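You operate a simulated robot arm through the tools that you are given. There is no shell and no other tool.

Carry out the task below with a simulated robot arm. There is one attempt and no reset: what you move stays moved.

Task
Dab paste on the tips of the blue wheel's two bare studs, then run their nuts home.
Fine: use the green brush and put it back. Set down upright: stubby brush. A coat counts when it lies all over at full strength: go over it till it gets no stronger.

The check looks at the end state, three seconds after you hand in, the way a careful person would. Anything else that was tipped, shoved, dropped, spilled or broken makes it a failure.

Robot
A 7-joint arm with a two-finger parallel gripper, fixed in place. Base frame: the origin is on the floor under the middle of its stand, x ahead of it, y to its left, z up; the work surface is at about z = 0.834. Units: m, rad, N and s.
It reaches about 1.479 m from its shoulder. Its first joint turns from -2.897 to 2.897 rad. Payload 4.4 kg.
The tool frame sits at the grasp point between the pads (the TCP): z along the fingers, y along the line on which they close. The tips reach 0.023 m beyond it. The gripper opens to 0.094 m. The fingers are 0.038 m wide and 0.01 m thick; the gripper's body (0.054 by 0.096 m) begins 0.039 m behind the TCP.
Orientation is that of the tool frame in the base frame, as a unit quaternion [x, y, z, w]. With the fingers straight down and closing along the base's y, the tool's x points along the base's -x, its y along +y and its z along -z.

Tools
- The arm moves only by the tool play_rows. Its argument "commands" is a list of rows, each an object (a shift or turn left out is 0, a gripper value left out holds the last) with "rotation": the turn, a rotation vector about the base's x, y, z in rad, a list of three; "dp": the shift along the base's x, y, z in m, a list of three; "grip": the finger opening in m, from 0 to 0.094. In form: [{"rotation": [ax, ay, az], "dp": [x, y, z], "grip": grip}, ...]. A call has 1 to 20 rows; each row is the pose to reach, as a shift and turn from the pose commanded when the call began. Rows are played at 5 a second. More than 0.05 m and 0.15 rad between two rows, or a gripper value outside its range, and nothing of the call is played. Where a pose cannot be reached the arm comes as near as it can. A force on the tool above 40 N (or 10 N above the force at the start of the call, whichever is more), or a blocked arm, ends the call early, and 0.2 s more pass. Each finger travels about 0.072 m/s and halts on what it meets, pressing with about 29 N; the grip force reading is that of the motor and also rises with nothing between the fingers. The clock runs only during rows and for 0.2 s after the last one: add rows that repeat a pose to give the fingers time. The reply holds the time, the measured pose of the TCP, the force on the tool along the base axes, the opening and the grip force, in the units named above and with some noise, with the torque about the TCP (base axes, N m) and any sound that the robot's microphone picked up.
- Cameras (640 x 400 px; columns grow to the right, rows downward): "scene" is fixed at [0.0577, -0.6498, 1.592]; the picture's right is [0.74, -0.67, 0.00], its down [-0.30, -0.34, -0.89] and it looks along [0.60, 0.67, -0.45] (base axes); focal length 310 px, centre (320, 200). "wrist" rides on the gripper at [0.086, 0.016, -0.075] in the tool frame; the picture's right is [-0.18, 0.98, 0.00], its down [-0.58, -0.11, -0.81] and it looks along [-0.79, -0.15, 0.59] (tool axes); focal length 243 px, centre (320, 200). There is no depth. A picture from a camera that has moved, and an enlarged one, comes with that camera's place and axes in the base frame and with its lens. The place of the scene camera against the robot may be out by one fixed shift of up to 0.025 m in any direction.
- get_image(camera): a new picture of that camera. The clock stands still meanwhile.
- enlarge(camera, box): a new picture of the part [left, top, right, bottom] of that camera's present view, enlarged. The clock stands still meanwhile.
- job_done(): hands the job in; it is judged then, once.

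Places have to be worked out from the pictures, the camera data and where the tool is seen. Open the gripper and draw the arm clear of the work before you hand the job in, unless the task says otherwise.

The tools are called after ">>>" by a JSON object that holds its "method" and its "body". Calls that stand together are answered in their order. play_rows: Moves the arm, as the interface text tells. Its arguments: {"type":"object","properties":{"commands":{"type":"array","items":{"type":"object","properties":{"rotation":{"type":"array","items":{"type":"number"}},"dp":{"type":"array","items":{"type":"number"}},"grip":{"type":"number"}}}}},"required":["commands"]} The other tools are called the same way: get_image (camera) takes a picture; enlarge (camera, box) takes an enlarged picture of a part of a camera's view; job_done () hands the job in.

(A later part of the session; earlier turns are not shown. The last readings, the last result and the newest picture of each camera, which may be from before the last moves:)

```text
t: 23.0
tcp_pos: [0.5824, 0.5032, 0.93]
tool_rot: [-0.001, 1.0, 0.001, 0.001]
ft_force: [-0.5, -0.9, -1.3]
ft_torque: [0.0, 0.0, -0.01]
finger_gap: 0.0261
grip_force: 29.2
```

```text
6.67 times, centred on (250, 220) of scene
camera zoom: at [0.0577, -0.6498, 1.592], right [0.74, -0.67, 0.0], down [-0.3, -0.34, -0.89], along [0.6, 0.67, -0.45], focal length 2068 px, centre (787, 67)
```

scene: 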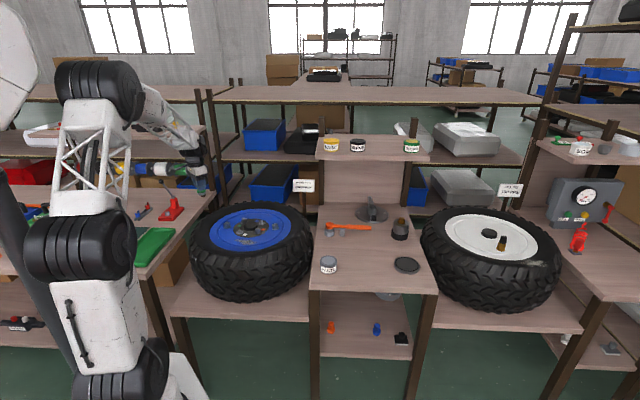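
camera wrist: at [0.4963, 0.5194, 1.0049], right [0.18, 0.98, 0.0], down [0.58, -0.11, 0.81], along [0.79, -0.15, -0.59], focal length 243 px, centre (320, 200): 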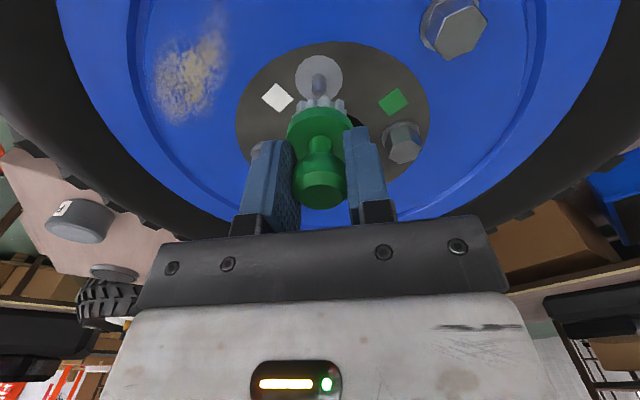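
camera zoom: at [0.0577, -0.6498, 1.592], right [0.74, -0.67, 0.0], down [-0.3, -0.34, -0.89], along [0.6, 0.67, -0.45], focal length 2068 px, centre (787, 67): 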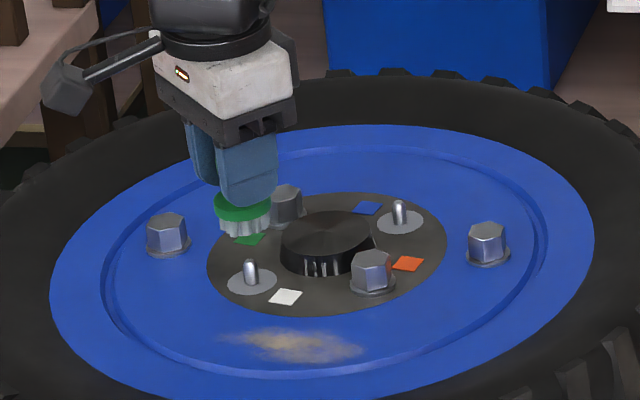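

Aligned in both views. Lowering toward the stud tip in small steps.

>>> {"method": "play_rows", "body": {"commands": [{"dp": [0, 0, -0.01]}, {"dp": [0, 0, -0.018]}, {"dp": [0, 0, -0.021]}, {"dp": [0, 0, -0.021]}]}}

>>> {"method": "play_rows", "body": {"commands": [{"dp": [0, 0, -0.002]}, {"dp": [0, 0, -0.003]}, {"dp": [0, 0, -0.003]}]}}

>>> {"method": "enlarge", "body": {"camera": "scene", "box": [225, 210, 265, 240]}}

>>> {"method": "enlarge", "body": {"camera": "wrist", "box": [270, 40, 370, 130]}}

```text
t: 24.0
tcp_pos: [0.5827, 0.5033, 0.9095]
tool_rot: [0.0, 1.0, 0.001, 0.001]
ft_force: [-0.5, -0.5, -0.7]
ft_torque: [0.01, 0.01, 0.0]
finger_gap: 0.0259
grip_force: 29.1
```

```text
t: 24.8
tcp_pos: [0.5835, 0.5021, 0.9064]
tool_rot: [0.0, 1.0, 0.001, 0.0]
ft_force: [-0.8, 0.2, -0.2]
ft_torque: [0.02, 0.0, 0.01]
finger_gap: 0.026
grip_force: 28.6
```

```text
13.33 times, centred on (245, 225) of scene
camera zoom: at [0.0577, -0.6498, 1.592], right [0.74, -0.67, 0.0], down [-0.3, -0.34, -0.89], along [0.6, 0.67, -0.45], focal length 4136 px, centre (1320, -133)
```

zoom: 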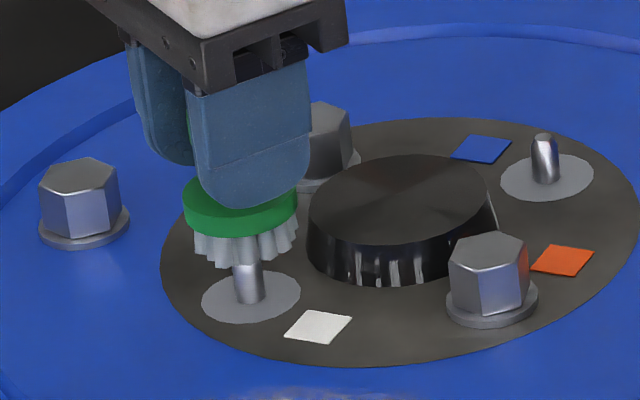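

```text
4.44 times, centred on (320, 85) of wrist
camera zoom: at [0.4962, 0.5193, 0.9809], right [0.18, 0.98, 0.0], down [0.58, -0.11, 0.81], along [0.79, -0.15, -0.59], focal length 1078 px, centre (320, 711)
```

zoom: 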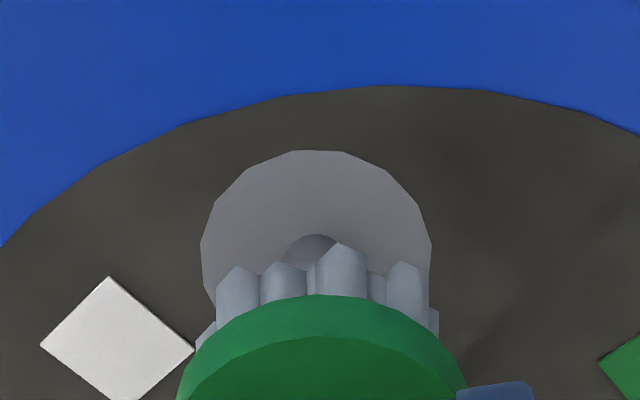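

No contact force yet; the bristles are just about at the tip. Lowering further by a couple of millimetres.

>>> {"method": "play_rows", "body": {"commands": [{"dp": [0, 0, -0.001]}, {"dp": [0, 0, -0.002]}, {"dp": [0, 0, -0.002]}]}}

>>> {"method": "play_rows", "body": {"commands": [{"dp": [0, 0, -0.001]}, {"dp": [0, 0, -0.0015]}, {"dp": [0, 0, -0.0015]}]}}

>>> {"method": "enlarge", "body": {"camera": "scene", "box": [225, 210, 265, 240]}}

```text
t: 25.6
tcp_pos: [0.5826, 0.5028, 0.905]
tool_rot: [0.0, 1.0, 0.001, 0.001]
ft_force: [0.1, 0.2, -1.1]
ft_torque: [0.04, 0.02, 0.03]
finger_gap: 0.026
grip_force: 29.0
```

```text
t: 26.4
tcp_pos: [0.582, 0.5028, 0.9027]
tool_rot: [0.0, 1.0, 0.001, 0.001]
ft_force: [-0.2, 0.4, -0.6]
ft_torque: [-0.02, -0.01, 0.01]
finger_gap: 0.0261
grip_force: 28.9
```

```text
13.33 times, centred on (245, 225) of scene
camera zoom: at [0.0577, -0.6498, 1.592], right [0.74, -0.67, 0.0], down [-0.3, -0.34, -0.89], along [0.6, 0.67, -0.45], focal length 4136 px, centre (1320, -133)
```

zoom: 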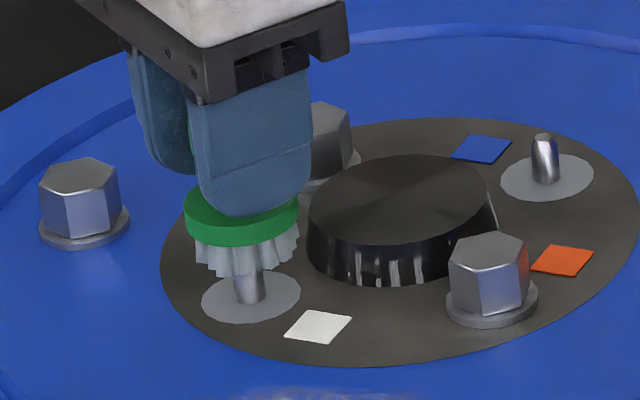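

Still no force; continuing down slightly, watching for contact.

>>> {"method": "play_rows", "body": {"commands": [{"dp": [0, 0, -0.001]}, {"dp": [0, 0, -0.002]}, {"dp": [0, 0, -0.002]}]}}

>>> {"method": "play_rows", "body": {"commands": [{"dp": [0, 0, -0.001]}, {"dp": [0, 0, -0.002]}, {"dp": [0, 0, -0.002]}]}}

>>> {"method": "enlarge", "body": {"camera": "scene", "box": [225, 210, 265, 240]}}

```text
t: 27.2
tcp_pos: [0.5824, 0.5041, 0.9022]
tool_rot: [0.0, 1.0, 0.001, 0.001]
ft_force: [-1.5, -3.1, 22.9]
ft_torque: [-0.15, 0.04, 0.03]
finger_gap: 0.026
grip_force: 28.8
```

```text
t: 28.0
tcp_pos: [0.5826, 0.5022, 0.8989]
tool_rot: [0.0, 1.0, 0.001, 0.001]
ft_force: [2.2, 2.5, 23.5]
ft_torque: [0.13, -0.14, 0.02]
finger_gap: 0.0264
grip_force: 28.5
```

```text
13.33 times, centred on (245, 225) of scene
camera zoom: at [0.0577, -0.6498, 1.592], right [0.74, -0.67, 0.0], down [-0.3, -0.34, -0.89], along [0.6, 0.67, -0.45], focal length 4136 px, centre (1320, -133)
```

zoom: 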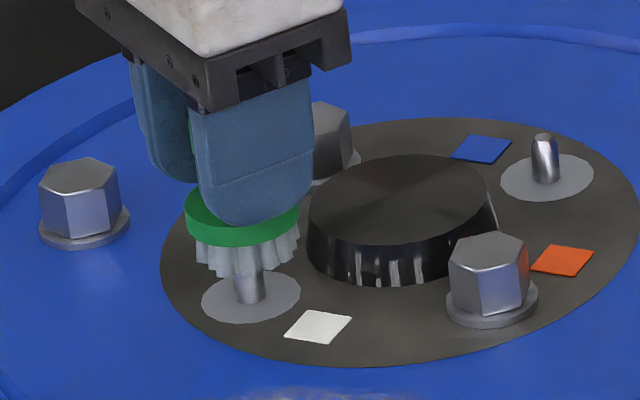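

Contact was reached at about 23 N, with slight slip of the knob in the grip. I'll lift and inspect the stud tip's coat.

>>> {"method": "play_rows", "body": {"commands": [{"dp": [0, 0, 0.01]}, {"dp": [0, 0, 0.03]}, {"dp": [0, 0, 0.06]}, {"dp": [-0.02, 0.04, 0.08]}, {"dp": [-0.03, 0.08, 0.08]}, {"dp": [-0.03, 0.08, 0.08]}]}}

>>> {"method": "enlarge", "body": {"camera": "scene", "box": [225, 210, 265, 240]}}

>>> {"method": "get_image", "body": {"camera": "wrist"}}

>>> {"method": "enlarge", "body": {"camera": "wrist", "box": [200, 40, 320, 120]}}

```text
t: 29.4
tcp_pos: [0.5532, 0.5824, 0.9784]
tool_rot: [0.0, 1.0, 0.002, 0.001]
ft_force: [-0.6, 0.2, -1.3]
ft_torque: [-0.01, -0.04, 0.0]
finger_gap: 0.0261
grip_force: 29.0
```

```text
13.33 times, centred on (245, 225) of scene
camera zoom: at [0.0577, -0.6498, 1.592], right [0.74, -0.67, 0.0], down [-0.3, -0.34, -0.89], along [0.6, 0.67, -0.45], focal length 4136 px, centre (1320, -133)
```

zoom: 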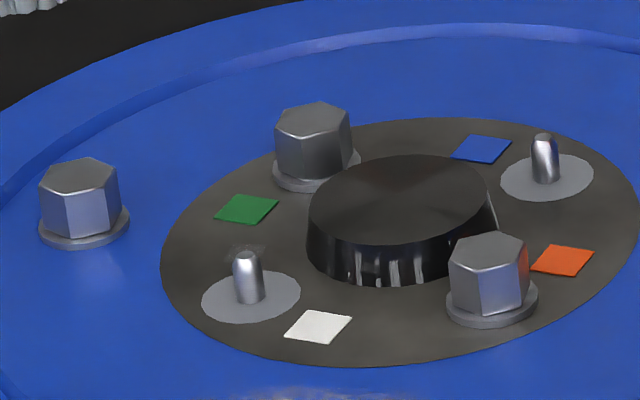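

```text
taken
camera wrist: at [0.4657, 0.5995, 1.0541], right [0.18, 0.98, 0.0], down [0.58, -0.11, 0.81], along [0.79, -0.15, -0.59], focal length 243 px, centre (320, 200)
```

wrist: 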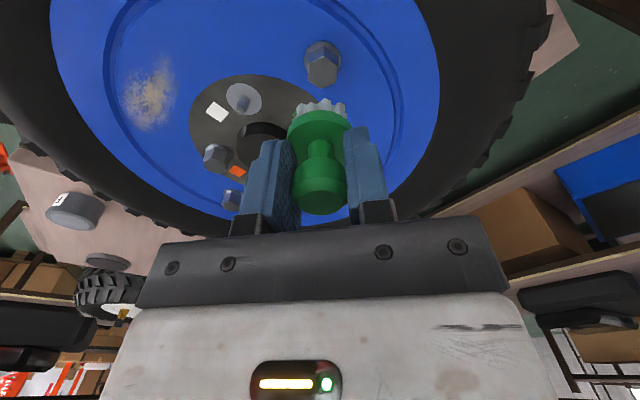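

```text
5.00 times, centred on (260, 80) of wrist
camera zoom: at [0.4657, 0.5995, 1.0541], right [0.18, 0.98, 0.0], down [0.58, -0.11, 0.81], along [0.79, -0.15, -0.59], focal length 1213 px, centre (620, 800)
```

zoom: 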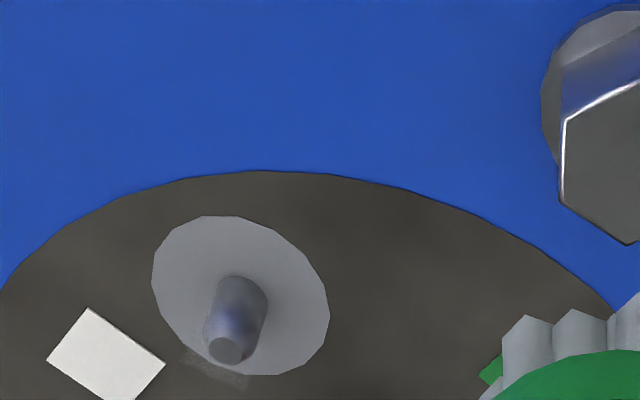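

A faint translucent layer shows at the tip of stud A, so a coat has begun but is weak. Let me look at it more closely.

>>> {"method": "enlarge", "body": {"camera": "scene", "box": [234, 220, 250, 234]}}

>>> {"method": "enlarge", "body": {"camera": "scene", "box": [254, 212, 270, 226]}}

>>> {"method": "enlarge", "body": {"camera": "wrist", "box": [285, 90, 355, 130]}}

```text
16.00 times, centred on (242, 227) of scene
camera zoom: at [0.0577, -0.6498, 1.592], right [0.74, -0.67, 0.0], down [-0.3, -0.34, -0.89], along [0.6, 0.67, -0.45], focal length 4963 px, centre (1568, -232)
```

zoom: 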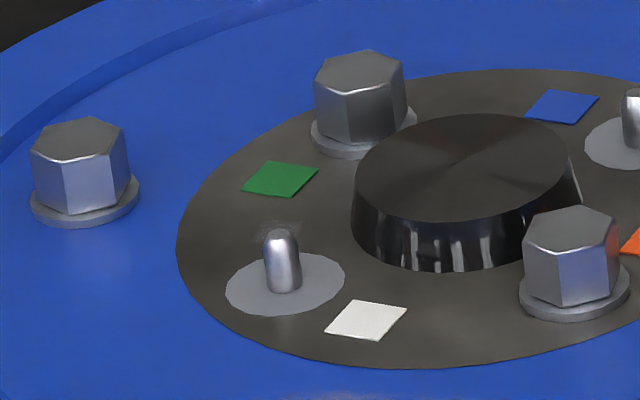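

```text
16.00 times, centred on (262, 219) of scene
camera zoom: at [0.0577, -0.6498, 1.592], right [0.74, -0.67, 0.0], down [-0.3, -0.34, -0.89], along [0.6, 0.67, -0.45], focal length 4963 px, centre (1248, -104)
```

zoom: 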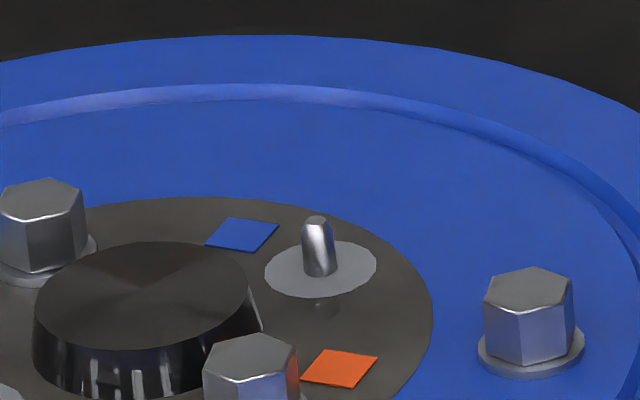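

```text
9.14 times, centred on (320, 110) of wrist
camera zoom: at [0.4657, 0.5995, 1.0541], right [0.18, 0.98, 0.0], down [0.58, -0.11, 0.81], along [0.79, -0.15, -0.59], focal length 2218 px, centre (320, 1023)
```

zoom: 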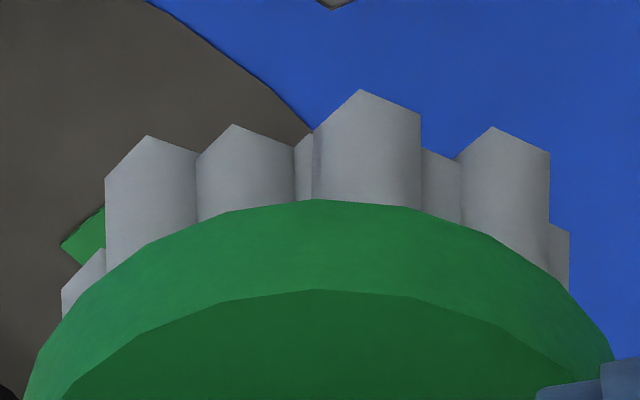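

The coat patch is faint (about 13 mm wide at the tip). I'll go back onto stud A and dab longer with gentle contact and small strokes.

>>> {"method": "play_rows", "body": {"commands": [{"dp": [0.015, -0.04, -0.0]}, {"dp": [0.03, -0.08, -0.01]}, {"dp": [0.03, -0.08, -0.05]}, {"dp": [0.03, -0.08, -0.07]}, {"dp": [0.03, -0.08, -0.077]}, {"dp": [0.03, -0.08, -0.079]}, {"dp": [0.03, -0.08, -0.0795]}, {"dp": [0.03, -0.08, -0.0795]}, {"dp": [0.033, -0.08, -0.0795]}, {"dp": [0.033, -0.077, -0.0795]}, {"dp": [0.03, -0.077, -0.0795]}, {"dp": [0.027, -0.077, -0.0795]}, {"dp": [0.027, -0.08, -0.0795]}, {"dp": [0.027, -0.083, -0.0795]}, {"dp": [0.03, -0.083, -0.0795]}, {"dp": [0.033, -0.083, -0.0795]}, {"dp": [0.03, -0.08, -0.0795]}, {"dp": [0.03, -0.08, -0.0795]}]}}

>>> {"method": "enlarge", "body": {"camera": "scene", "box": [225, 210, 265, 240]}}

```text
t: 33.2
tcp_pos: [0.582, 0.5025, 0.8988]
tool_rot: [-0.001, 1.0, 0.0, 0.001]
ft_force: [-0.5, 0.5, -0.7]
ft_torque: [-0.02, 0.02, 0.01]
finger_gap: 0.026
grip_force: 29.1
```

```text
13.33 times, centred on (245, 225) of scene
camera zoom: at [0.0577, -0.6498, 1.592], right [0.74, -0.67, 0.0], down [-0.3, -0.34, -0.89], along [0.6, 0.67, -0.45], focal length 4136 px, centre (1320, -133)
```

zoom: 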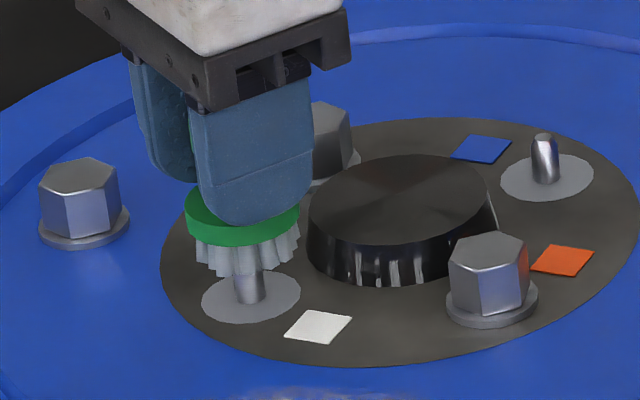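

No contact force yet at this height; lowering about 1.5 mm more to get light contact.

>>> {"method": "play_rows", "body": {"commands": [{"dp": [0, 0, -0.0007]}, {"dp": [0, 0, -0.001]}, {"dp": [0, 0, -0.001]}]}}

>>> {"method": "play_rows", "body": {"commands": [{"dp": [0, 0, -0.0005]}, {"dp": [0, 0, -0.0005]}, {"dp": [0, 0, -0.0005]}]}}

```text
t: 34.0
tcp_pos: [0.5834, 0.5026, 0.8998]
tool_rot: [0.0, 1.0, 0.001, 0.001]
ft_force: [0.2, 0.2, 14.4]
ft_torque: [-0.01, 0.05, -0.02]
finger_gap: 0.026
grip_force: 29.1
```

```text
t: 34.8
tcp_pos: [0.5823, 0.5028, 0.8977]
tool_rot: [0.0, 1.0, 0.001, 0.001]
ft_force: [4.1, 2.7, 24.3]
ft_torque: [0.12, -0.18, 0.03]
finger_gap: 0.0261
grip_force: 29.3
```

Firm contact now (14–24 N). I'll back off half a millimetre and make small strokes around the tip.

>>> {"method": "play_rows", "body": {"commands": [{"dp": [0, 0, 0.0003]}, {"dp": [0.002, 0, 0.0003]}, {"dp": [0.004, 0, 0.0003]}, {"dp": [0.004, 0.002, 0.0003]}, {"dp": [0.003, 0.004, 0.0003]}, {"dp": [0.0, 0.004, 0.0003]}, {"dp": [-0.003, 0.003, 0.0003]}, {"dp": [-0.004, 0.0, 0.0003]}, {"dp": [-0.003, -0.003, 0.0003]}, {"dp": [0.0, -0.004, 0.0003]}, {"dp": [0.003, -0.003, 0.0003]}, {"dp": [0.002, 0.0, 0.0003]}, {"dp": [0, 0, 0.0003]}, {"dp": [0, 0, 0.0003]}]}}

>>> {"method": "play_rows", "body": {"commands": [{"dp": [0, 0, 0.01]}, {"dp": [0, 0, 0.03]}, {"dp": [0, 0, 0.06]}, {"dp": [-0.02, 0.04, 0.08]}, {"dp": [-0.03, 0.08, 0.08]}, {"dp": [-0.03, 0.08, 0.08]}]}}

>>> {"method": "enlarge", "body": {"camera": "scene", "box": [234, 220, 250, 234]}}

>>> {"method": "enlarge", "body": {"camera": "wrist", "box": [200, 60, 280, 120]}}

```text
t: 37.8
tcp_pos: [0.5838, 0.5029, 0.8986]
tool_rot: [0.0, 1.0, 0.001, 0.001]
ft_force: [2.5, 0.9, 8.3]
ft_torque: [0.04, -0.14, 0.02]
finger_gap: 0.0261
grip_force: 28.9
```

```text
t: 39.2
tcp_pos: [0.5525, 0.5824, 0.9797]
tool_rot: [0.0, 1.0, 0.0, 0.001]
ft_force: [0.2, -0.2, -1.1]
ft_torque: [0.02, 0.0, -0.02]
finger_gap: 0.0261
grip_force: 29.0
```

```text
16.00 times, centred on (242, 227) of scene
camera zoom: at [0.0577, -0.6498, 1.592], right [0.74, -0.67, 0.0], down [-0.3, -0.34, -0.89], along [0.6, 0.67, -0.45], focal length 4963 px, centre (1568, -232)
```

zoom: 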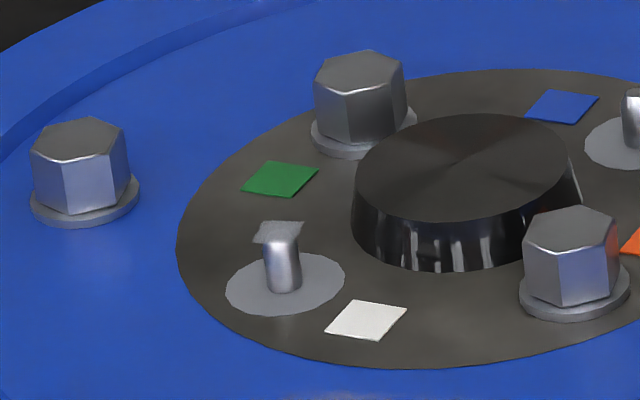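

```text
6.67 times, centred on (240, 90) of wrist
camera zoom: at [0.4662, 0.5993, 1.0535], right [0.18, 0.98, 0.0], down [0.58, -0.11, 0.81], along [0.79, -0.15, -0.59], focal length 1618 px, centre (853, 933)
```

zoom: 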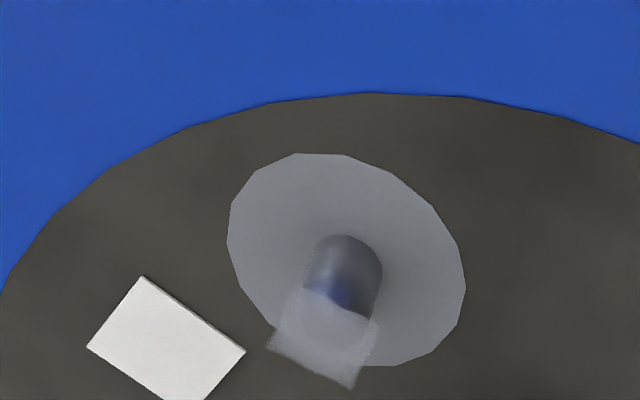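

The coat on stud A is now clearly visible but still translucent. I'll go over it again with more strokes.

>>> {"method": "play_rows", "body": {"commands": [{"dp": [0.015, -0.04, -0.0]}, {"dp": [0.03, -0.08, -0.01]}, {"dp": [0.03, -0.08, -0.05]}, {"dp": [0.03, -0.08, -0.07]}, {"dp": [0.03, -0.08, -0.077]}, {"dp": [0.03, -0.08, -0.079]}, {"dp": [0.03, -0.08, -0.0798]}, {"dp": [0.03, -0.08, -0.0803]}, {"dp": [0.03, -0.08, -0.0803]}]}}

>>> {"method": "play_rows", "body": {"commands": [{"dp": [0.003, 0, 0.0]}, {"dp": [0.005, 0.002, 0.0]}, {"dp": [0.004, 0.004, 0.0]}, {"dp": [0.0, 0.005, 0.0]}, {"dp": [-0.004, 0.004, 0.0]}, {"dp": [-0.005, 0.0, 0.0]}, {"dp": [-0.004, -0.004, 0.0]}, {"dp": [0.0, -0.005, 0.0]}, {"dp": [0.004, -0.004, 0.0]}, {"dp": [0.005, 0.0, 0.0]}, {"dp": [0.003, 0.003, 0.0]}, {"dp": [-0.003, 0.003, 0]}, {"dp": [-0.003, -0.003, 0]}, {"dp": [0.003, -0.003, 0]}, {"dp": [0.003, 0.003, 0.0]}, {"dp": [-0.003, 0.003, 0]}, {"dp": [-0.003, -0.003, 0]}, {"dp": [0.003, -0.003, 0]}, {"dp": [0, 0, 0]}]}}

```text
t: 41.2
tcp_pos: [0.5828, 0.5022, 0.8984]
tool_rot: [0.0, 1.0, 0.0, 0.001]
ft_force: [0.1, -0.8, 4.0]
ft_torque: [-0.02, -0.05, 0.03]
finger_gap: 0.0258
grip_force: 28.6
```

```text
t: 45.2
tcp_pos: [0.5838, 0.5013, 0.8976]
tool_rot: [-0.001, 1.0, 0.001, 0.001]
ft_force: [5.5, -5.7, 19.6]
ft_torque: [-0.24, -0.23, -0.03]
finger_gap: 0.026
grip_force: 28.8
```

Contact held through the strokes (about 20 N). Lifting again to inspect.

>>> {"method": "play_rows", "body": {"commands": [{"dp": [0, 0, 0.01]}, {"dp": [0, 0, 0.03]}, {"dp": [0, 0, 0.06]}, {"dp": [-0.02, 0.04, 0.08]}, {"dp": [-0.03, 0.08, 0.08]}, {"dp": [-0.03, 0.08, 0.08]}]}}

>>> {"method": "enlarge", "body": {"camera": "scene", "box": [234, 220, 250, 234]}}

>>> {"method": "enlarge", "body": {"camera": "wrist", "box": [200, 60, 280, 120]}}

>>> {"method": "enlarge", "body": {"camera": "wrist", "box": [270, 90, 370, 220]}}

```text
t: 46.6
tcp_pos: [0.553, 0.5821, 0.9765]
tool_rot: [0.0, 1.0, 0.0, 0.002]
ft_force: [0.0, 0.6, -0.9]
ft_torque: [0.01, -0.01, 0.01]
finger_gap: 0.0261
grip_force: 28.7
```

```text
16.00 times, centred on (242, 227) of scene
camera zoom: at [0.0577, -0.6498, 1.592], right [0.74, -0.67, 0.0], down [-0.3, -0.34, -0.89], along [0.6, 0.67, -0.45], focal length 4963 px, centre (1568, -232)
```

zoom: 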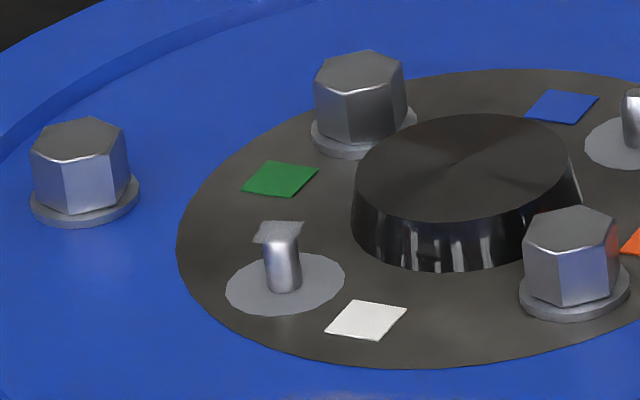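

```text
6.67 times, centred on (240, 90) of wrist
camera zoom: at [0.4663, 0.5997, 1.0522], right [0.18, 0.98, 0.0], down [0.58, -0.11, 0.81], along [0.79, -0.15, -0.59], focal length 1618 px, centre (853, 933)
```

zoom: 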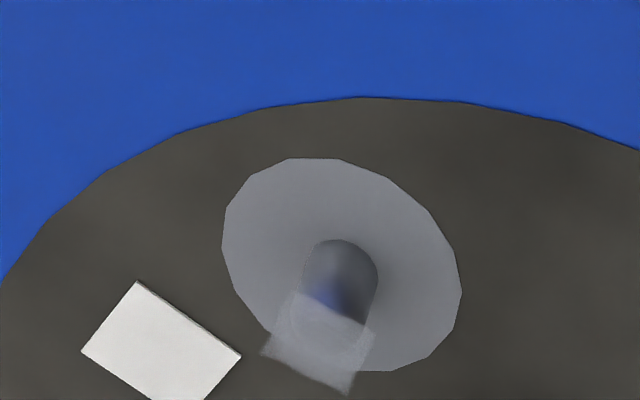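

```text
3.08 times, centred on (320, 155) of wrist
camera zoom: at [0.4663, 0.5997, 1.0522], right [0.18, 0.98, 0.0], down [0.58, -0.11, 0.81], along [0.79, -0.15, -0.59], focal length 746 px, centre (320, 338)
```

zoom: 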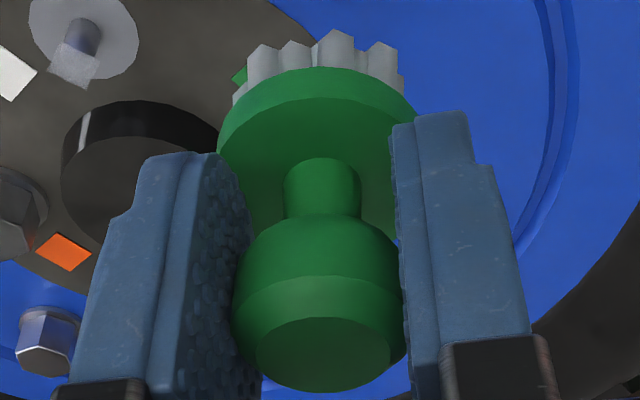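

The coat looks much the same or slightly stronger. I'll do one more round on stud A and compare from the same pose to see whether it still strengthens.

>>> {"method": "play_rows", "body": {"commands": [{"dp": [0.015, -0.04, -0.0]}, {"dp": [0.03, -0.08, -0.01]}, {"dp": [0.03, -0.08, -0.05]}, {"dp": [0.03, -0.08, -0.07]}, {"dp": [0.03, -0.08, -0.077]}, {"dp": [0.03, -0.08, -0.079]}, {"dp": [0.03, -0.08, -0.0798]}, {"dp": [0.03, -0.08, -0.0801]}, {"dp": [0.03, -0.08, -0.0801]}]}}

>>> {"method": "play_rows", "body": {"commands": [{"dp": [0.003, 0, 0.0]}, {"dp": [0.006, 0.002, 0.0]}, {"dp": [0.006, 0.006, 0.0]}, {"dp": [0.0, 0.007, 0.0]}, {"dp": [-0.006, 0.006, 0.0]}, {"dp": [-0.007, 0.0, 0.0]}, {"dp": [-0.006, -0.006, 0.0]}, {"dp": [0.0, -0.007, 0.0]}, {"dp": [0.006, -0.006, 0.0]}, {"dp": [0.006, 0.0, 0.0]}, {"dp": [0.003, 0.003, 0.0]}, {"dp": [-0.003, 0.003, 0]}, {"dp": [-0.003, -0.003, 0]}, {"dp": [0.003, -0.003, 0]}, {"dp": [0.003, 0.003, 0.0]}, {"dp": [-0.003, 0.003, 0]}, {"dp": [-0.003, -0.003, 0]}, {"dp": [0.003, -0.003, 0]}, {"dp": [0, 0, 0]}]}}

>>> {"method": "play_rows", "body": {"commands": [{"dp": [0, 0, 0.01]}, {"dp": [0, 0, 0.03]}, {"dp": [0, 0, 0.06]}, {"dp": [-0.02, 0.04, 0.08]}, {"dp": [-0.03, 0.08, 0.08]}, {"dp": [-0.03, 0.08, 0.08]}]}}

>>> {"method": "enlarge", "body": {"camera": "scene", "box": [234, 220, 250, 234]}}

>>> {"method": "enlarge", "body": {"camera": "wrist", "box": [200, 60, 280, 120]}}

```text
t: 48.6
tcp_pos: [0.583, 0.503, 0.8973]
tool_rot: [0.0, 1.0, 0.002, 0.001]
ft_force: [1.3, -0.6, 0.0]
ft_torque: [0.01, 0.0, 0.04]
finger_gap: 0.026
grip_force: 29.4
```

```text
t: 52.6
tcp_pos: [0.5836, 0.5024, 0.8977]
tool_rot: [0.001, 1.0, 0.001, 0.001]
ft_force: [5.0, -3.5, 18.1]
ft_torque: [-0.24, -0.24, 0.0]
finger_gap: 0.0264
grip_force: 29.3
```

```text
t: 54.0
tcp_pos: [0.5526, 0.5817, 0.9769]
tool_rot: [0.0, 1.0, 0.001, 0.001]
ft_force: [0.5, 1.0, -1.3]
ft_torque: [0.0, -0.03, -0.02]
finger_gap: 0.0259
grip_force: 29.3
```

```text
16.00 times, centred on (242, 227) of scene
camera zoom: at [0.0577, -0.6498, 1.592], right [0.74, -0.67, 0.0], down [-0.3, -0.34, -0.89], along [0.6, 0.67, -0.45], focal length 4963 px, centre (1568, -232)
```

zoom: 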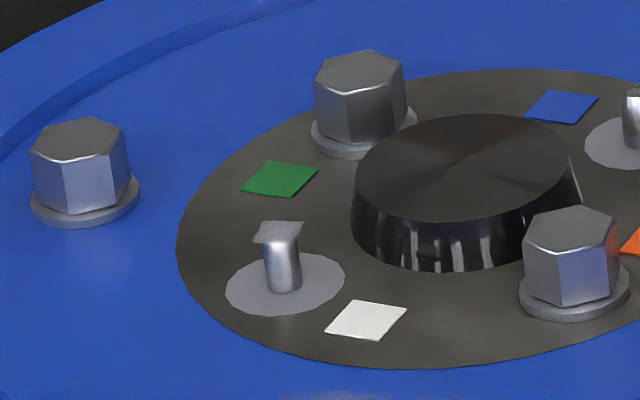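

```text
6.67 times, centred on (240, 90) of wrist
camera zoom: at [0.4654, 0.5992, 1.0519], right [0.18, 0.98, 0.0], down [0.58, -0.11, 0.81], along [0.79, -0.15, -0.59], focal length 1618 px, centre (853, 933)
```

zoom: 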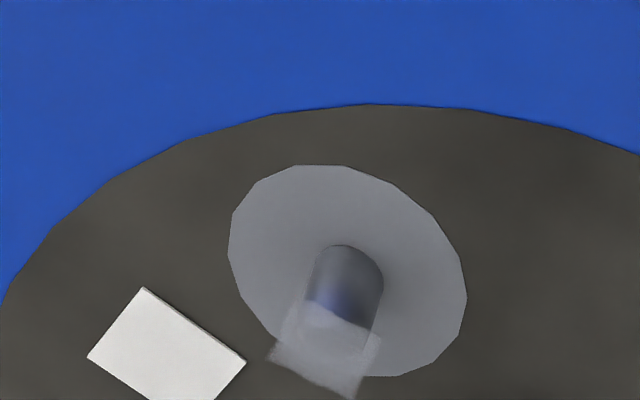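

No obvious change from the last round; to rule out a dry brush I'll reload with paste before continuing. Moving back over the pot.

>>> {"method": "play_rows", "body": {"commands": [{"dp": [0.02, -0.045, 0.02]}, {"dp": [0.04, -0.09, 0.02]}, {"dp": [0.055, -0.135, 0.02]}, {"dp": [0.07, -0.18, 0.02]}, {"dp": [0.09, -0.225, 0.02]}, {"dp": [0.11, -0.27, 0.02]}, {"dp": [0.13, -0.315, 0.02]}, {"dp": [0.15, -0.36, 0.02]}, {"dp": [0.17, -0.405, 0.02]}, {"dp": [0.19, -0.45, 0.02]}, {"dp": [0.1985, -0.4955, 0.0]}, {"dp": [0.1985, -0.4955, -0.04]}, {"dp": [0.1985, -0.4955, -0.08]}, {"dp": [0.1985, -0.4955, -0.095]}, {"dp": [0.1985, -0.4955, -0.1]}, {"dp": [0.1985, -0.4955, -0.1]}]}}

>>> {"method": "enlarge", "body": {"camera": "scene", "box": [300, 230, 360, 280]}}

>>> {"method": "get_image", "body": {"camera": "wrist"}}

```text
refused: row 1 steps farther than a row can; nothing moved
```

```text
8.00 times, centred on (330, 255) of scene
camera zoom: at [0.0577, -0.6498, 1.592], right [0.74, -0.67, 0.0], down [-0.3, -0.34, -0.89], along [0.6, 0.67, -0.45], focal length 2482 px, centre (240, -240)
```

zoom: 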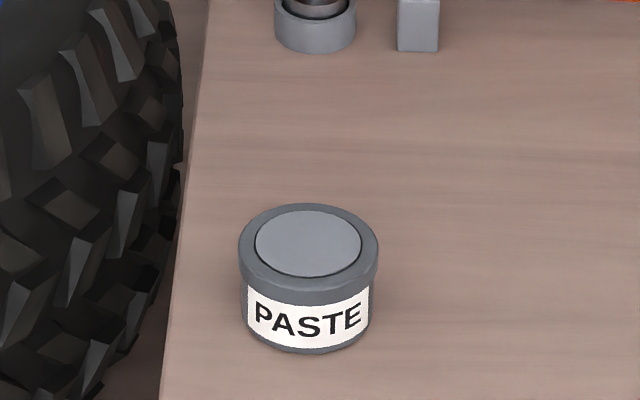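

```text
taken
camera wrist: at [0.4654, 0.5992, 1.0519], right [0.18, 0.98, 0.0], down [0.58, -0.11, 0.81], along [0.79, -0.15, -0.59], focal length 243 px, centre (320, 200)
```

wrist: 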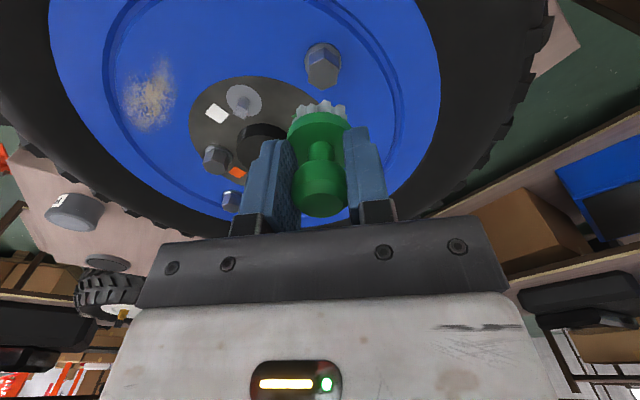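

The first step was slightly too long; replaying with shorter steps.

>>> {"method": "play_rows", "body": {"commands": [{"dp": [0.016, -0.04, 0.015]}, {"dp": [0.032, -0.08, 0.02]}, {"dp": [0.048, -0.12, 0.02]}, {"dp": [0.064, -0.16, 0.02]}, {"dp": [0.08, -0.2, 0.02]}, {"dp": [0.096, -0.24, 0.02]}, {"dp": [0.112, -0.28, 0.02]}, {"dp": [0.128, -0.32, 0.02]}, {"dp": [0.144, -0.36, 0.02]}, {"dp": [0.16, -0.4, 0.02]}, {"dp": [0.176, -0.44, 0.02]}, {"dp": [0.192, -0.48, 0.01]}, {"dp": [0.1985, -0.4955, -0.02]}, {"dp": [0.1985, -0.4955, -0.06]}, {"dp": [0.1985, -0.4955, -0.085]}, {"dp": [0.1985, -0.4955, -0.098]}, {"dp": [0.1985, -0.4955, -0.1]}, {"dp": [0.1985, -0.4955, -0.1]}]}}

>>> {"method": "enlarge", "body": {"camera": "scene", "box": [300, 230, 360, 280]}}

```text
t: 57.8
tcp_pos: [0.7513, 0.0875, 0.8769]
tool_rot: [0.0, 1.0, 0.001, 0.0]
ft_force: [-0.8, -0.3, -0.7]
ft_torque: [0.01, 0.0, -0.02]
finger_gap: 0.0261
grip_force: 29.1
```

```text
8.00 times, centred on (330, 255) of scene
camera zoom: at [0.0577, -0.6498, 1.592], right [0.74, -0.67, 0.0], down [-0.3, -0.34, -0.89], along [0.6, 0.67, -0.45], focal length 2482 px, centre (240, -240)
```

zoom: 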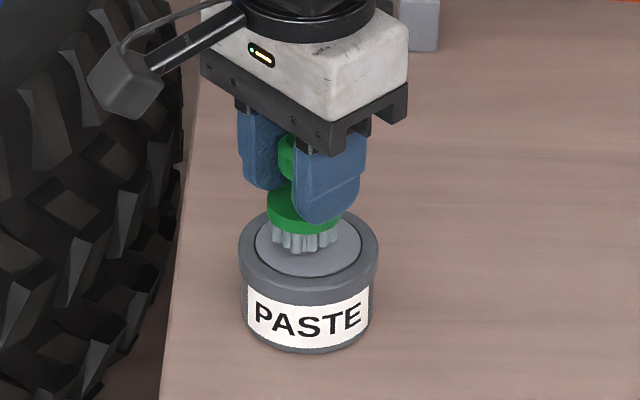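

Just above the paste. Lowering gently for contact at around z 0.873.

>>> {"method": "play_rows", "body": {"commands": [{"dp": [0, 0, -0.002]}, {"dp": [0, 0, -0.0035]}, {"dp": [0, 0, -0.004]}, {"dp": [0, 0, -0.004]}]}}

>>> {"method": "play_rows", "body": {"commands": [{"dp": [0, 0, -0.0008]}, {"dp": [0, 0, -0.0008]}, {"dp": [0, 0, -0.0008]}]}}

>>> {"method": "enlarge", "body": {"camera": "scene", "box": [300, 230, 360, 280]}}

```text
t: 58.8
tcp_pos: [0.7518, 0.0871, 0.8737]
tool_rot: [0.0, 1.0, 0.0, 0.001]
ft_force: [-0.2, -0.4, -0.5]
ft_torque: [-0.01, 0.04, 0.0]
finger_gap: 0.0261
grip_force: 28.6
```

```text
t: 59.6
tcp_pos: [0.7507, 0.0873, 0.8721]
tool_rot: [0.0, 1.0, 0.001, 0.001]
ft_force: [-0.3, -0.3, -1.1]
ft_torque: [-0.03, -0.02, 0.01]
finger_gap: 0.0259
grip_force: 28.6
```

```text
8.00 times, centred on (330, 255) of scene
camera zoom: at [0.0577, -0.6498, 1.592], right [0.74, -0.67, 0.0], down [-0.3, -0.34, -0.89], along [0.6, 0.67, -0.45], focal length 2482 px, centre (240, -240)
```

zoom: 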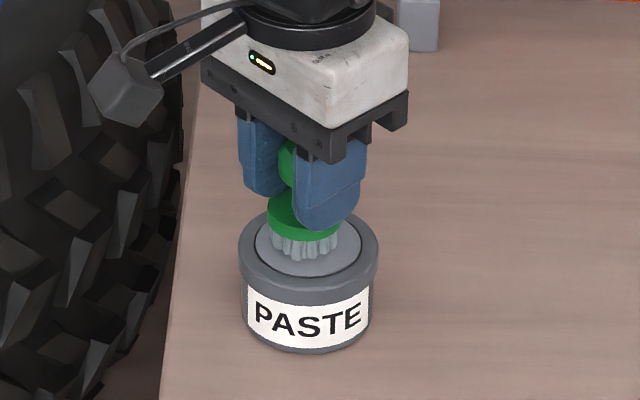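

Still no contact; lowering a little more.

>>> {"method": "play_rows", "body": {"commands": [{"dp": [0, 0, -0.0008]}, {"dp": [0, 0, -0.0015]}, {"dp": [0, 0, -0.0015]}]}}

>>> {"method": "play_rows", "body": {"commands": [{"dp": [0, 0, -0.0008]}, {"dp": [0, 0, -0.001]}, {"dp": [0, 0, -0.001]}]}}

>>> {"method": "enlarge", "body": {"camera": "scene", "box": [300, 230, 360, 280]}}

```text
t: 60.4
tcp_pos: [0.7524, 0.087, 0.8714]
tool_rot: [0.0, 1.0, 0.001, 0.001]
ft_force: [-0.5, 0.1, 1.2]
ft_torque: [-0.01, -0.02, 0.01]
finger_gap: 0.0261
grip_force: 29.3
```

```text
t: 61.2
tcp_pos: [0.7527, 0.0864, 0.8709]
tool_rot: [0.0, 1.0, 0.0, 0.001]
ft_force: [-2.2, 0.5, 16.3]
ft_torque: [-0.04, -0.07, 0.02]
finger_gap: 0.026
grip_force: 29.3
```

```text
8.00 times, centred on (330, 255) of scene
camera zoom: at [0.0577, -0.6498, 1.592], right [0.74, -0.67, 0.0], down [-0.3, -0.34, -0.89], along [0.6, 0.67, -0.45], focal length 2482 px, centre (240, -240)
```

zoom: 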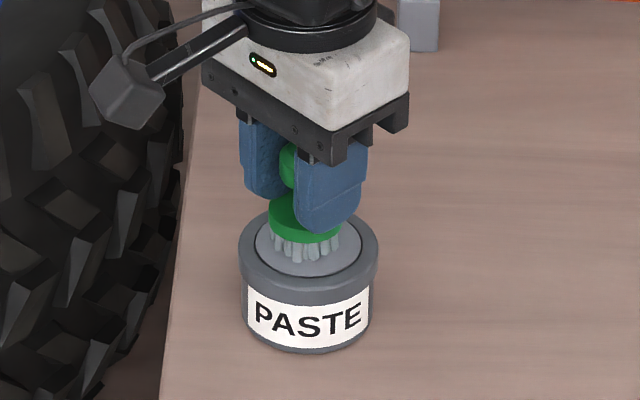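

Paste contact made at 16 N. Lifting and carrying the reloaded brush back over stud A.

>>> {"method": "play_rows", "body": {"commands": [{"dp": [0, 0, 0.02]}, {"dp": [0, 0, 0.06]}, {"dp": [0, 0, 0.1]}, {"dp": [-0.01, 0.02, 0.12]}, {"dp": [-0.026, 0.06, 0.12]}, {"dp": [-0.043, 0.1, 0.12]}, {"dp": [-0.06, 0.14, 0.12]}, {"dp": [-0.076, 0.18, 0.12]}, {"dp": [-0.092, 0.22, 0.12]}, {"dp": [-0.108, 0.26, 0.12]}, {"dp": [-0.124, 0.3, 0.12]}, {"dp": [-0.14, 0.34, 0.12]}, {"dp": [-0.156, 0.38, 0.12]}, {"dp": [-0.1685, 0.4155, 0.11]}, {"dp": [-0.1685, 0.4155, 0.07]}, {"dp": [-0.1685, 0.4155, 0.04]}, {"dp": [-0.1685, 0.4155, 0.031]}, {"dp": [-0.1685, 0.4155, 0.0285]}, {"dp": [-0.1685, 0.4155, 0.0285]}]}}

>>> {"method": "play_rows", "body": {"commands": [{"dp": [0, 0, -0.0005]}, {"dp": [0, 0, -0.001]}, {"dp": [0, 0, -0.0014]}, {"dp": [0, 0, -0.0014]}]}}

```text
t: 65.2
tcp_pos: [0.5822, 0.5015, 0.8988]
tool_rot: [0.0, 1.0, 0.001, 0.001]
ft_force: [0.0, -0.5, -1.6]
ft_torque: [-0.02, 0.0, 0.01]
finger_gap: 0.026
grip_force: 28.8
```

```text
t: 66.2
tcp_pos: [0.5822, 0.5022, 0.8987]
tool_rot: [0.0, 1.0, 0.0, 0.001]
ft_force: [-0.8, -1.3, 11.4]
ft_torque: [-0.05, 0.04, 0.04]
finger_gap: 0.0259
grip_force: 28.8
```

Contact at 11 N. Doing another set of strokes on stud A, then lifting to the comparison pose.

>>> {"method": "play_rows", "body": {"commands": [{"dp": [0.003, 0, 0.0]}, {"dp": [0.005, 0.002, 0.0]}, {"dp": [0.004, 0.004, 0.0]}, {"dp": [0.0, 0.005, 0.0]}, {"dp": [-0.004, 0.004, 0.0]}, {"dp": [-0.005, 0.0, 0.0]}, {"dp": [-0.004, -0.004, 0.0]}, {"dp": [0.0, -0.005, 0.0]}, {"dp": [0.004, -0.004, 0.0]}, {"dp": [0.005, 0.0, 0.0]}, {"dp": [0.003, 0.003, 0.0]}, {"dp": [-0.003, 0.003, 0]}, {"dp": [-0.003, -0.003, 0]}, {"dp": [0.003, -0.003, 0]}, {"dp": [0.003, 0.003, 0.0]}, {"dp": [-0.003, 0.003, 0]}, {"dp": [-0.003, -0.003, 0]}, {"dp": [0.003, -0.003, 0]}, {"dp": [0, 0, 0]}]}}

>>> {"method": "play_rows", "body": {"commands": [{"dp": [0, 0, 0.01]}, {"dp": [0, 0, 0.03]}, {"dp": [0, 0, 0.06]}, {"dp": [-0.02, 0.04, 0.08]}, {"dp": [-0.03, 0.08, 0.08]}, {"dp": [-0.03, 0.08, 0.08]}]}}

>>> {"method": "enlarge", "body": {"camera": "scene", "box": [234, 220, 250, 234]}}

>>> {"method": "enlarge", "body": {"camera": "wrist", "box": [200, 60, 280, 120]}}

```text
t: 70.2
tcp_pos: [0.5833, 0.5031, 0.897]
tool_rot: [0.0, 1.0, 0.001, 0.001]
ft_force: [6.6, -6.8, 27.4]
ft_torque: [-0.31, -0.32, 0.02]
finger_gap: 0.026
grip_force: 29.5
```

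```text
t: 71.6
tcp_pos: [0.5512, 0.5837, 0.9769]
tool_rot: [0.0, 1.0, 0.0, 0.0]
ft_force: [-0.5, -0.3, -0.5]
ft_torque: [0.01, 0.0, 0.0]
finger_gap: 0.0263
grip_force: 28.9
```

```text
16.00 times, centred on (242, 227) of scene
camera zoom: at [0.0577, -0.6498, 1.592], right [0.74, -0.67, 0.0], down [-0.3, -0.34, -0.89], along [0.6, 0.67, -0.45], focal length 4963 px, centre (1568, -232)
```

zoom: 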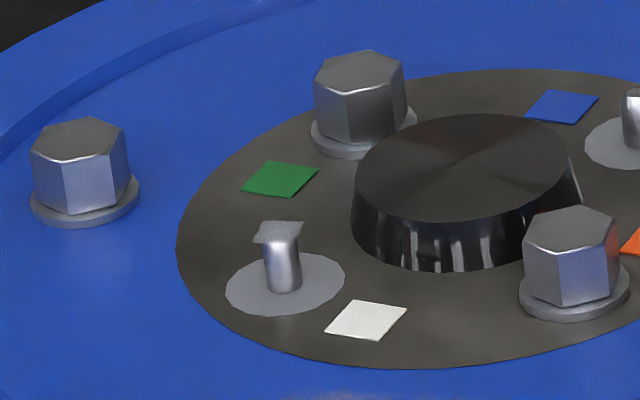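

```text
6.67 times, centred on (240, 90) of wrist
camera zoom: at [0.4652, 0.5997, 1.0513], right [0.18, 0.98, 0.0], down [0.58, -0.11, 0.81], along [0.79, -0.15, -0.59], focal length 1618 px, centre (853, 933)
```

zoom: 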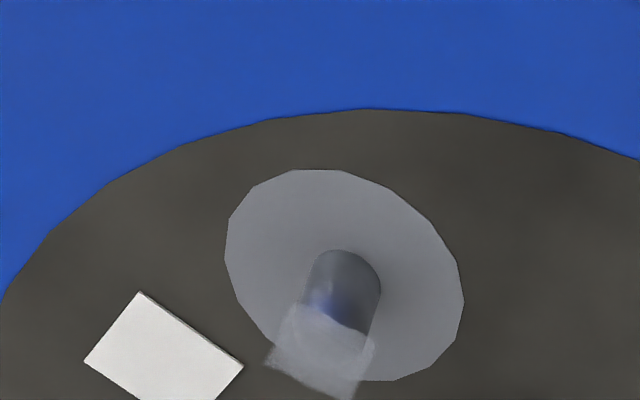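

The coat on stud A is identical across the last rounds, so it is at full strength. Now I'll move over stud B, estimated at about (0.700, 0.501).

>>> {"method": "play_rows", "body": {"commands": [{"dp": [0.035, -0.02, 0]}, {"dp": [0.07, -0.04, 0]}, {"dp": [0.105, -0.06, 0]}, {"dp": [0.14, -0.0815, 0]}, {"dp": [0.1465, -0.0815, -0.02]}, {"dp": [0.1465, -0.0815, -0.047]}, {"dp": [0.1465, -0.0815, -0.047]}, {"dp": [0.1465, -0.0815, -0.047]}]}}

>>> {"method": "get_image", "body": {"camera": "wrist"}}

>>> {"method": "enlarge", "body": {"camera": "wrist", "box": [270, 30, 370, 130]}}

>>> {"method": "enlarge", "body": {"camera": "scene", "box": [235, 190, 285, 240]}}

```text
t: 73.4
tcp_pos: [0.6993, 0.5018, 0.9284]
tool_rot: [0.0, 1.0, 0.001, 0.0]
ft_force: [-1.5, -0.6, -1.1]
ft_torque: [0.01, 0.01, -0.01]
finger_gap: 0.026
grip_force: 28.9
```

```text
taken
camera wrist: at [0.613, 0.5174, 1.0045], right [0.18, 0.98, 0.0], down [0.58, -0.11, 0.81], along [0.79, -0.15, -0.59], focal length 243 px, centre (320, 200)
```

wrist: 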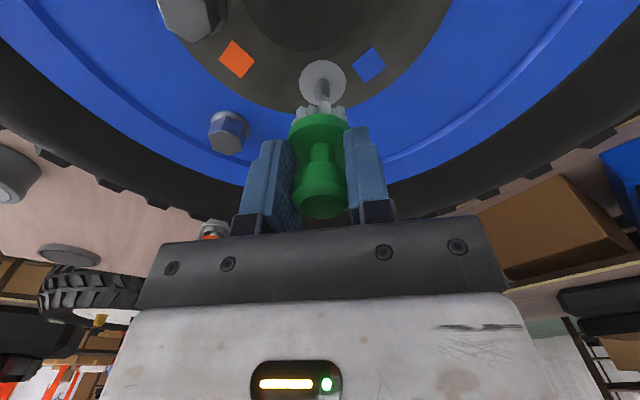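

```text
4.00 times, centred on (320, 80) of wrist
camera zoom: at [0.613, 0.5174, 1.0045], right [0.18, 0.98, 0.0], down [0.58, -0.11, 0.81], along [0.79, -0.15, -0.59], focal length 970 px, centre (320, 680)
```

zoom: 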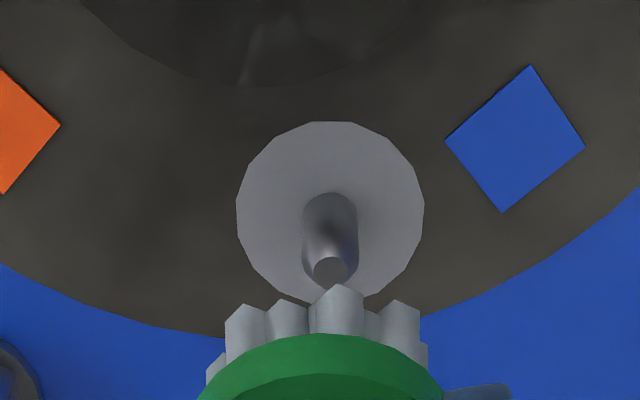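

```text
8.00 times, centred on (260, 215) of scene
camera zoom: at [0.0577, -0.6498, 1.592], right [0.74, -0.67, 0.0], down [-0.3, -0.34, -0.89], along [0.6, 0.67, -0.45], focal length 2482 px, centre (800, 80)
```

zoom: 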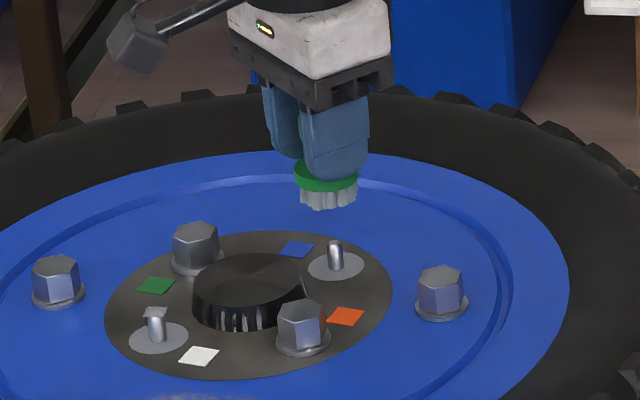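

Stud B's tip is seen slightly beyond the brush: refined to about (0.703, 0.5035). Correcting and lowering to just above contact.

>>> {"method": "play_rows", "body": {"commands": [{"dp": [0.003, 0.0025, 0]}, {"dp": [0.003, 0.0025, -0.015]}, {"dp": [0.003, 0.0025, -0.027]}, {"dp": [0.003, 0.0025, -0.031]}, {"dp": [0.003, 0.0025, -0.031]}]}}

>>> {"method": "enlarge", "body": {"camera": "scene", "box": [242, 205, 282, 235]}}

>>> {"method": "enlarge", "body": {"camera": "wrist", "box": [270, 30, 370, 130]}}

```text
t: 74.6
tcp_pos: [0.7016, 0.5036, 0.8977]
tool_rot: [0.0, 1.0, 0.0, 0.001]
ft_force: [-0.2, 0.5, -0.5]
ft_torque: [-0.03, 0.01, 0.01]
finger_gap: 0.0261
grip_force: 29.0
```

```text
13.33 times, centred on (262, 220) of scene
camera zoom: at [0.0577, -0.6498, 1.592], right [0.74, -0.67, 0.0], down [-0.3, -0.34, -0.89], along [0.6, 0.67, -0.45], focal length 4136 px, centre (1093, -67)
```

zoom: 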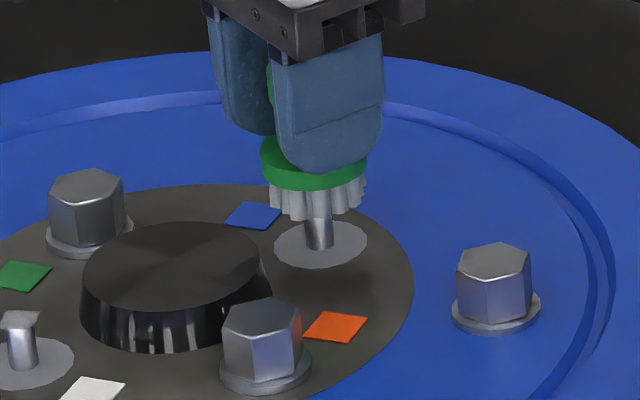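

```text
4.00 times, centred on (320, 80) of wrist
camera zoom: at [0.6155, 0.5201, 0.9736], right [0.18, 0.98, 0.0], down [0.58, -0.11, 0.81], along [0.79, -0.15, -0.59], focal length 970 px, centre (320, 680)
```

zoom: 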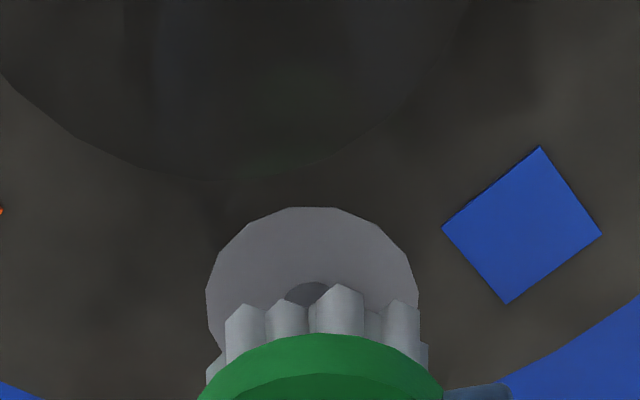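

Well aligned on stud B, about to touch. Lowering in half-millimetre steps to light contact.

>>> {"method": "play_rows", "body": {"commands": [{"dp": [0, 0, -0.0007]}, {"dp": [0, 0, -0.0014]}, {"dp": [0, 0, -0.0014]}]}}

>>> {"method": "play_rows", "body": {"commands": [{"dp": [0, 0, -0.0005]}, {"dp": [0, 0, -0.0007]}, {"dp": [0, 0, -0.0007]}]}}

```text
t: 75.4
tcp_pos: [0.7026, 0.5027, 0.8976]
tool_rot: [0.0, 1.0, 0.001, 0.0]
ft_force: [0.0, -0.7, 0.6]
ft_torque: [0.01, 0.01, -0.03]
finger_gap: 0.0261
grip_force: 28.6
```

```text
t: 76.2
tcp_pos: [0.7027, 0.5028, 0.8982]
tool_rot: [0.0, 1.0, 0.0, 0.001]
ft_force: [-2.5, 0.6, 9.9]
ft_torque: [0.05, 0.1, 0.01]
finger_gap: 0.0262
grip_force: 28.7
```

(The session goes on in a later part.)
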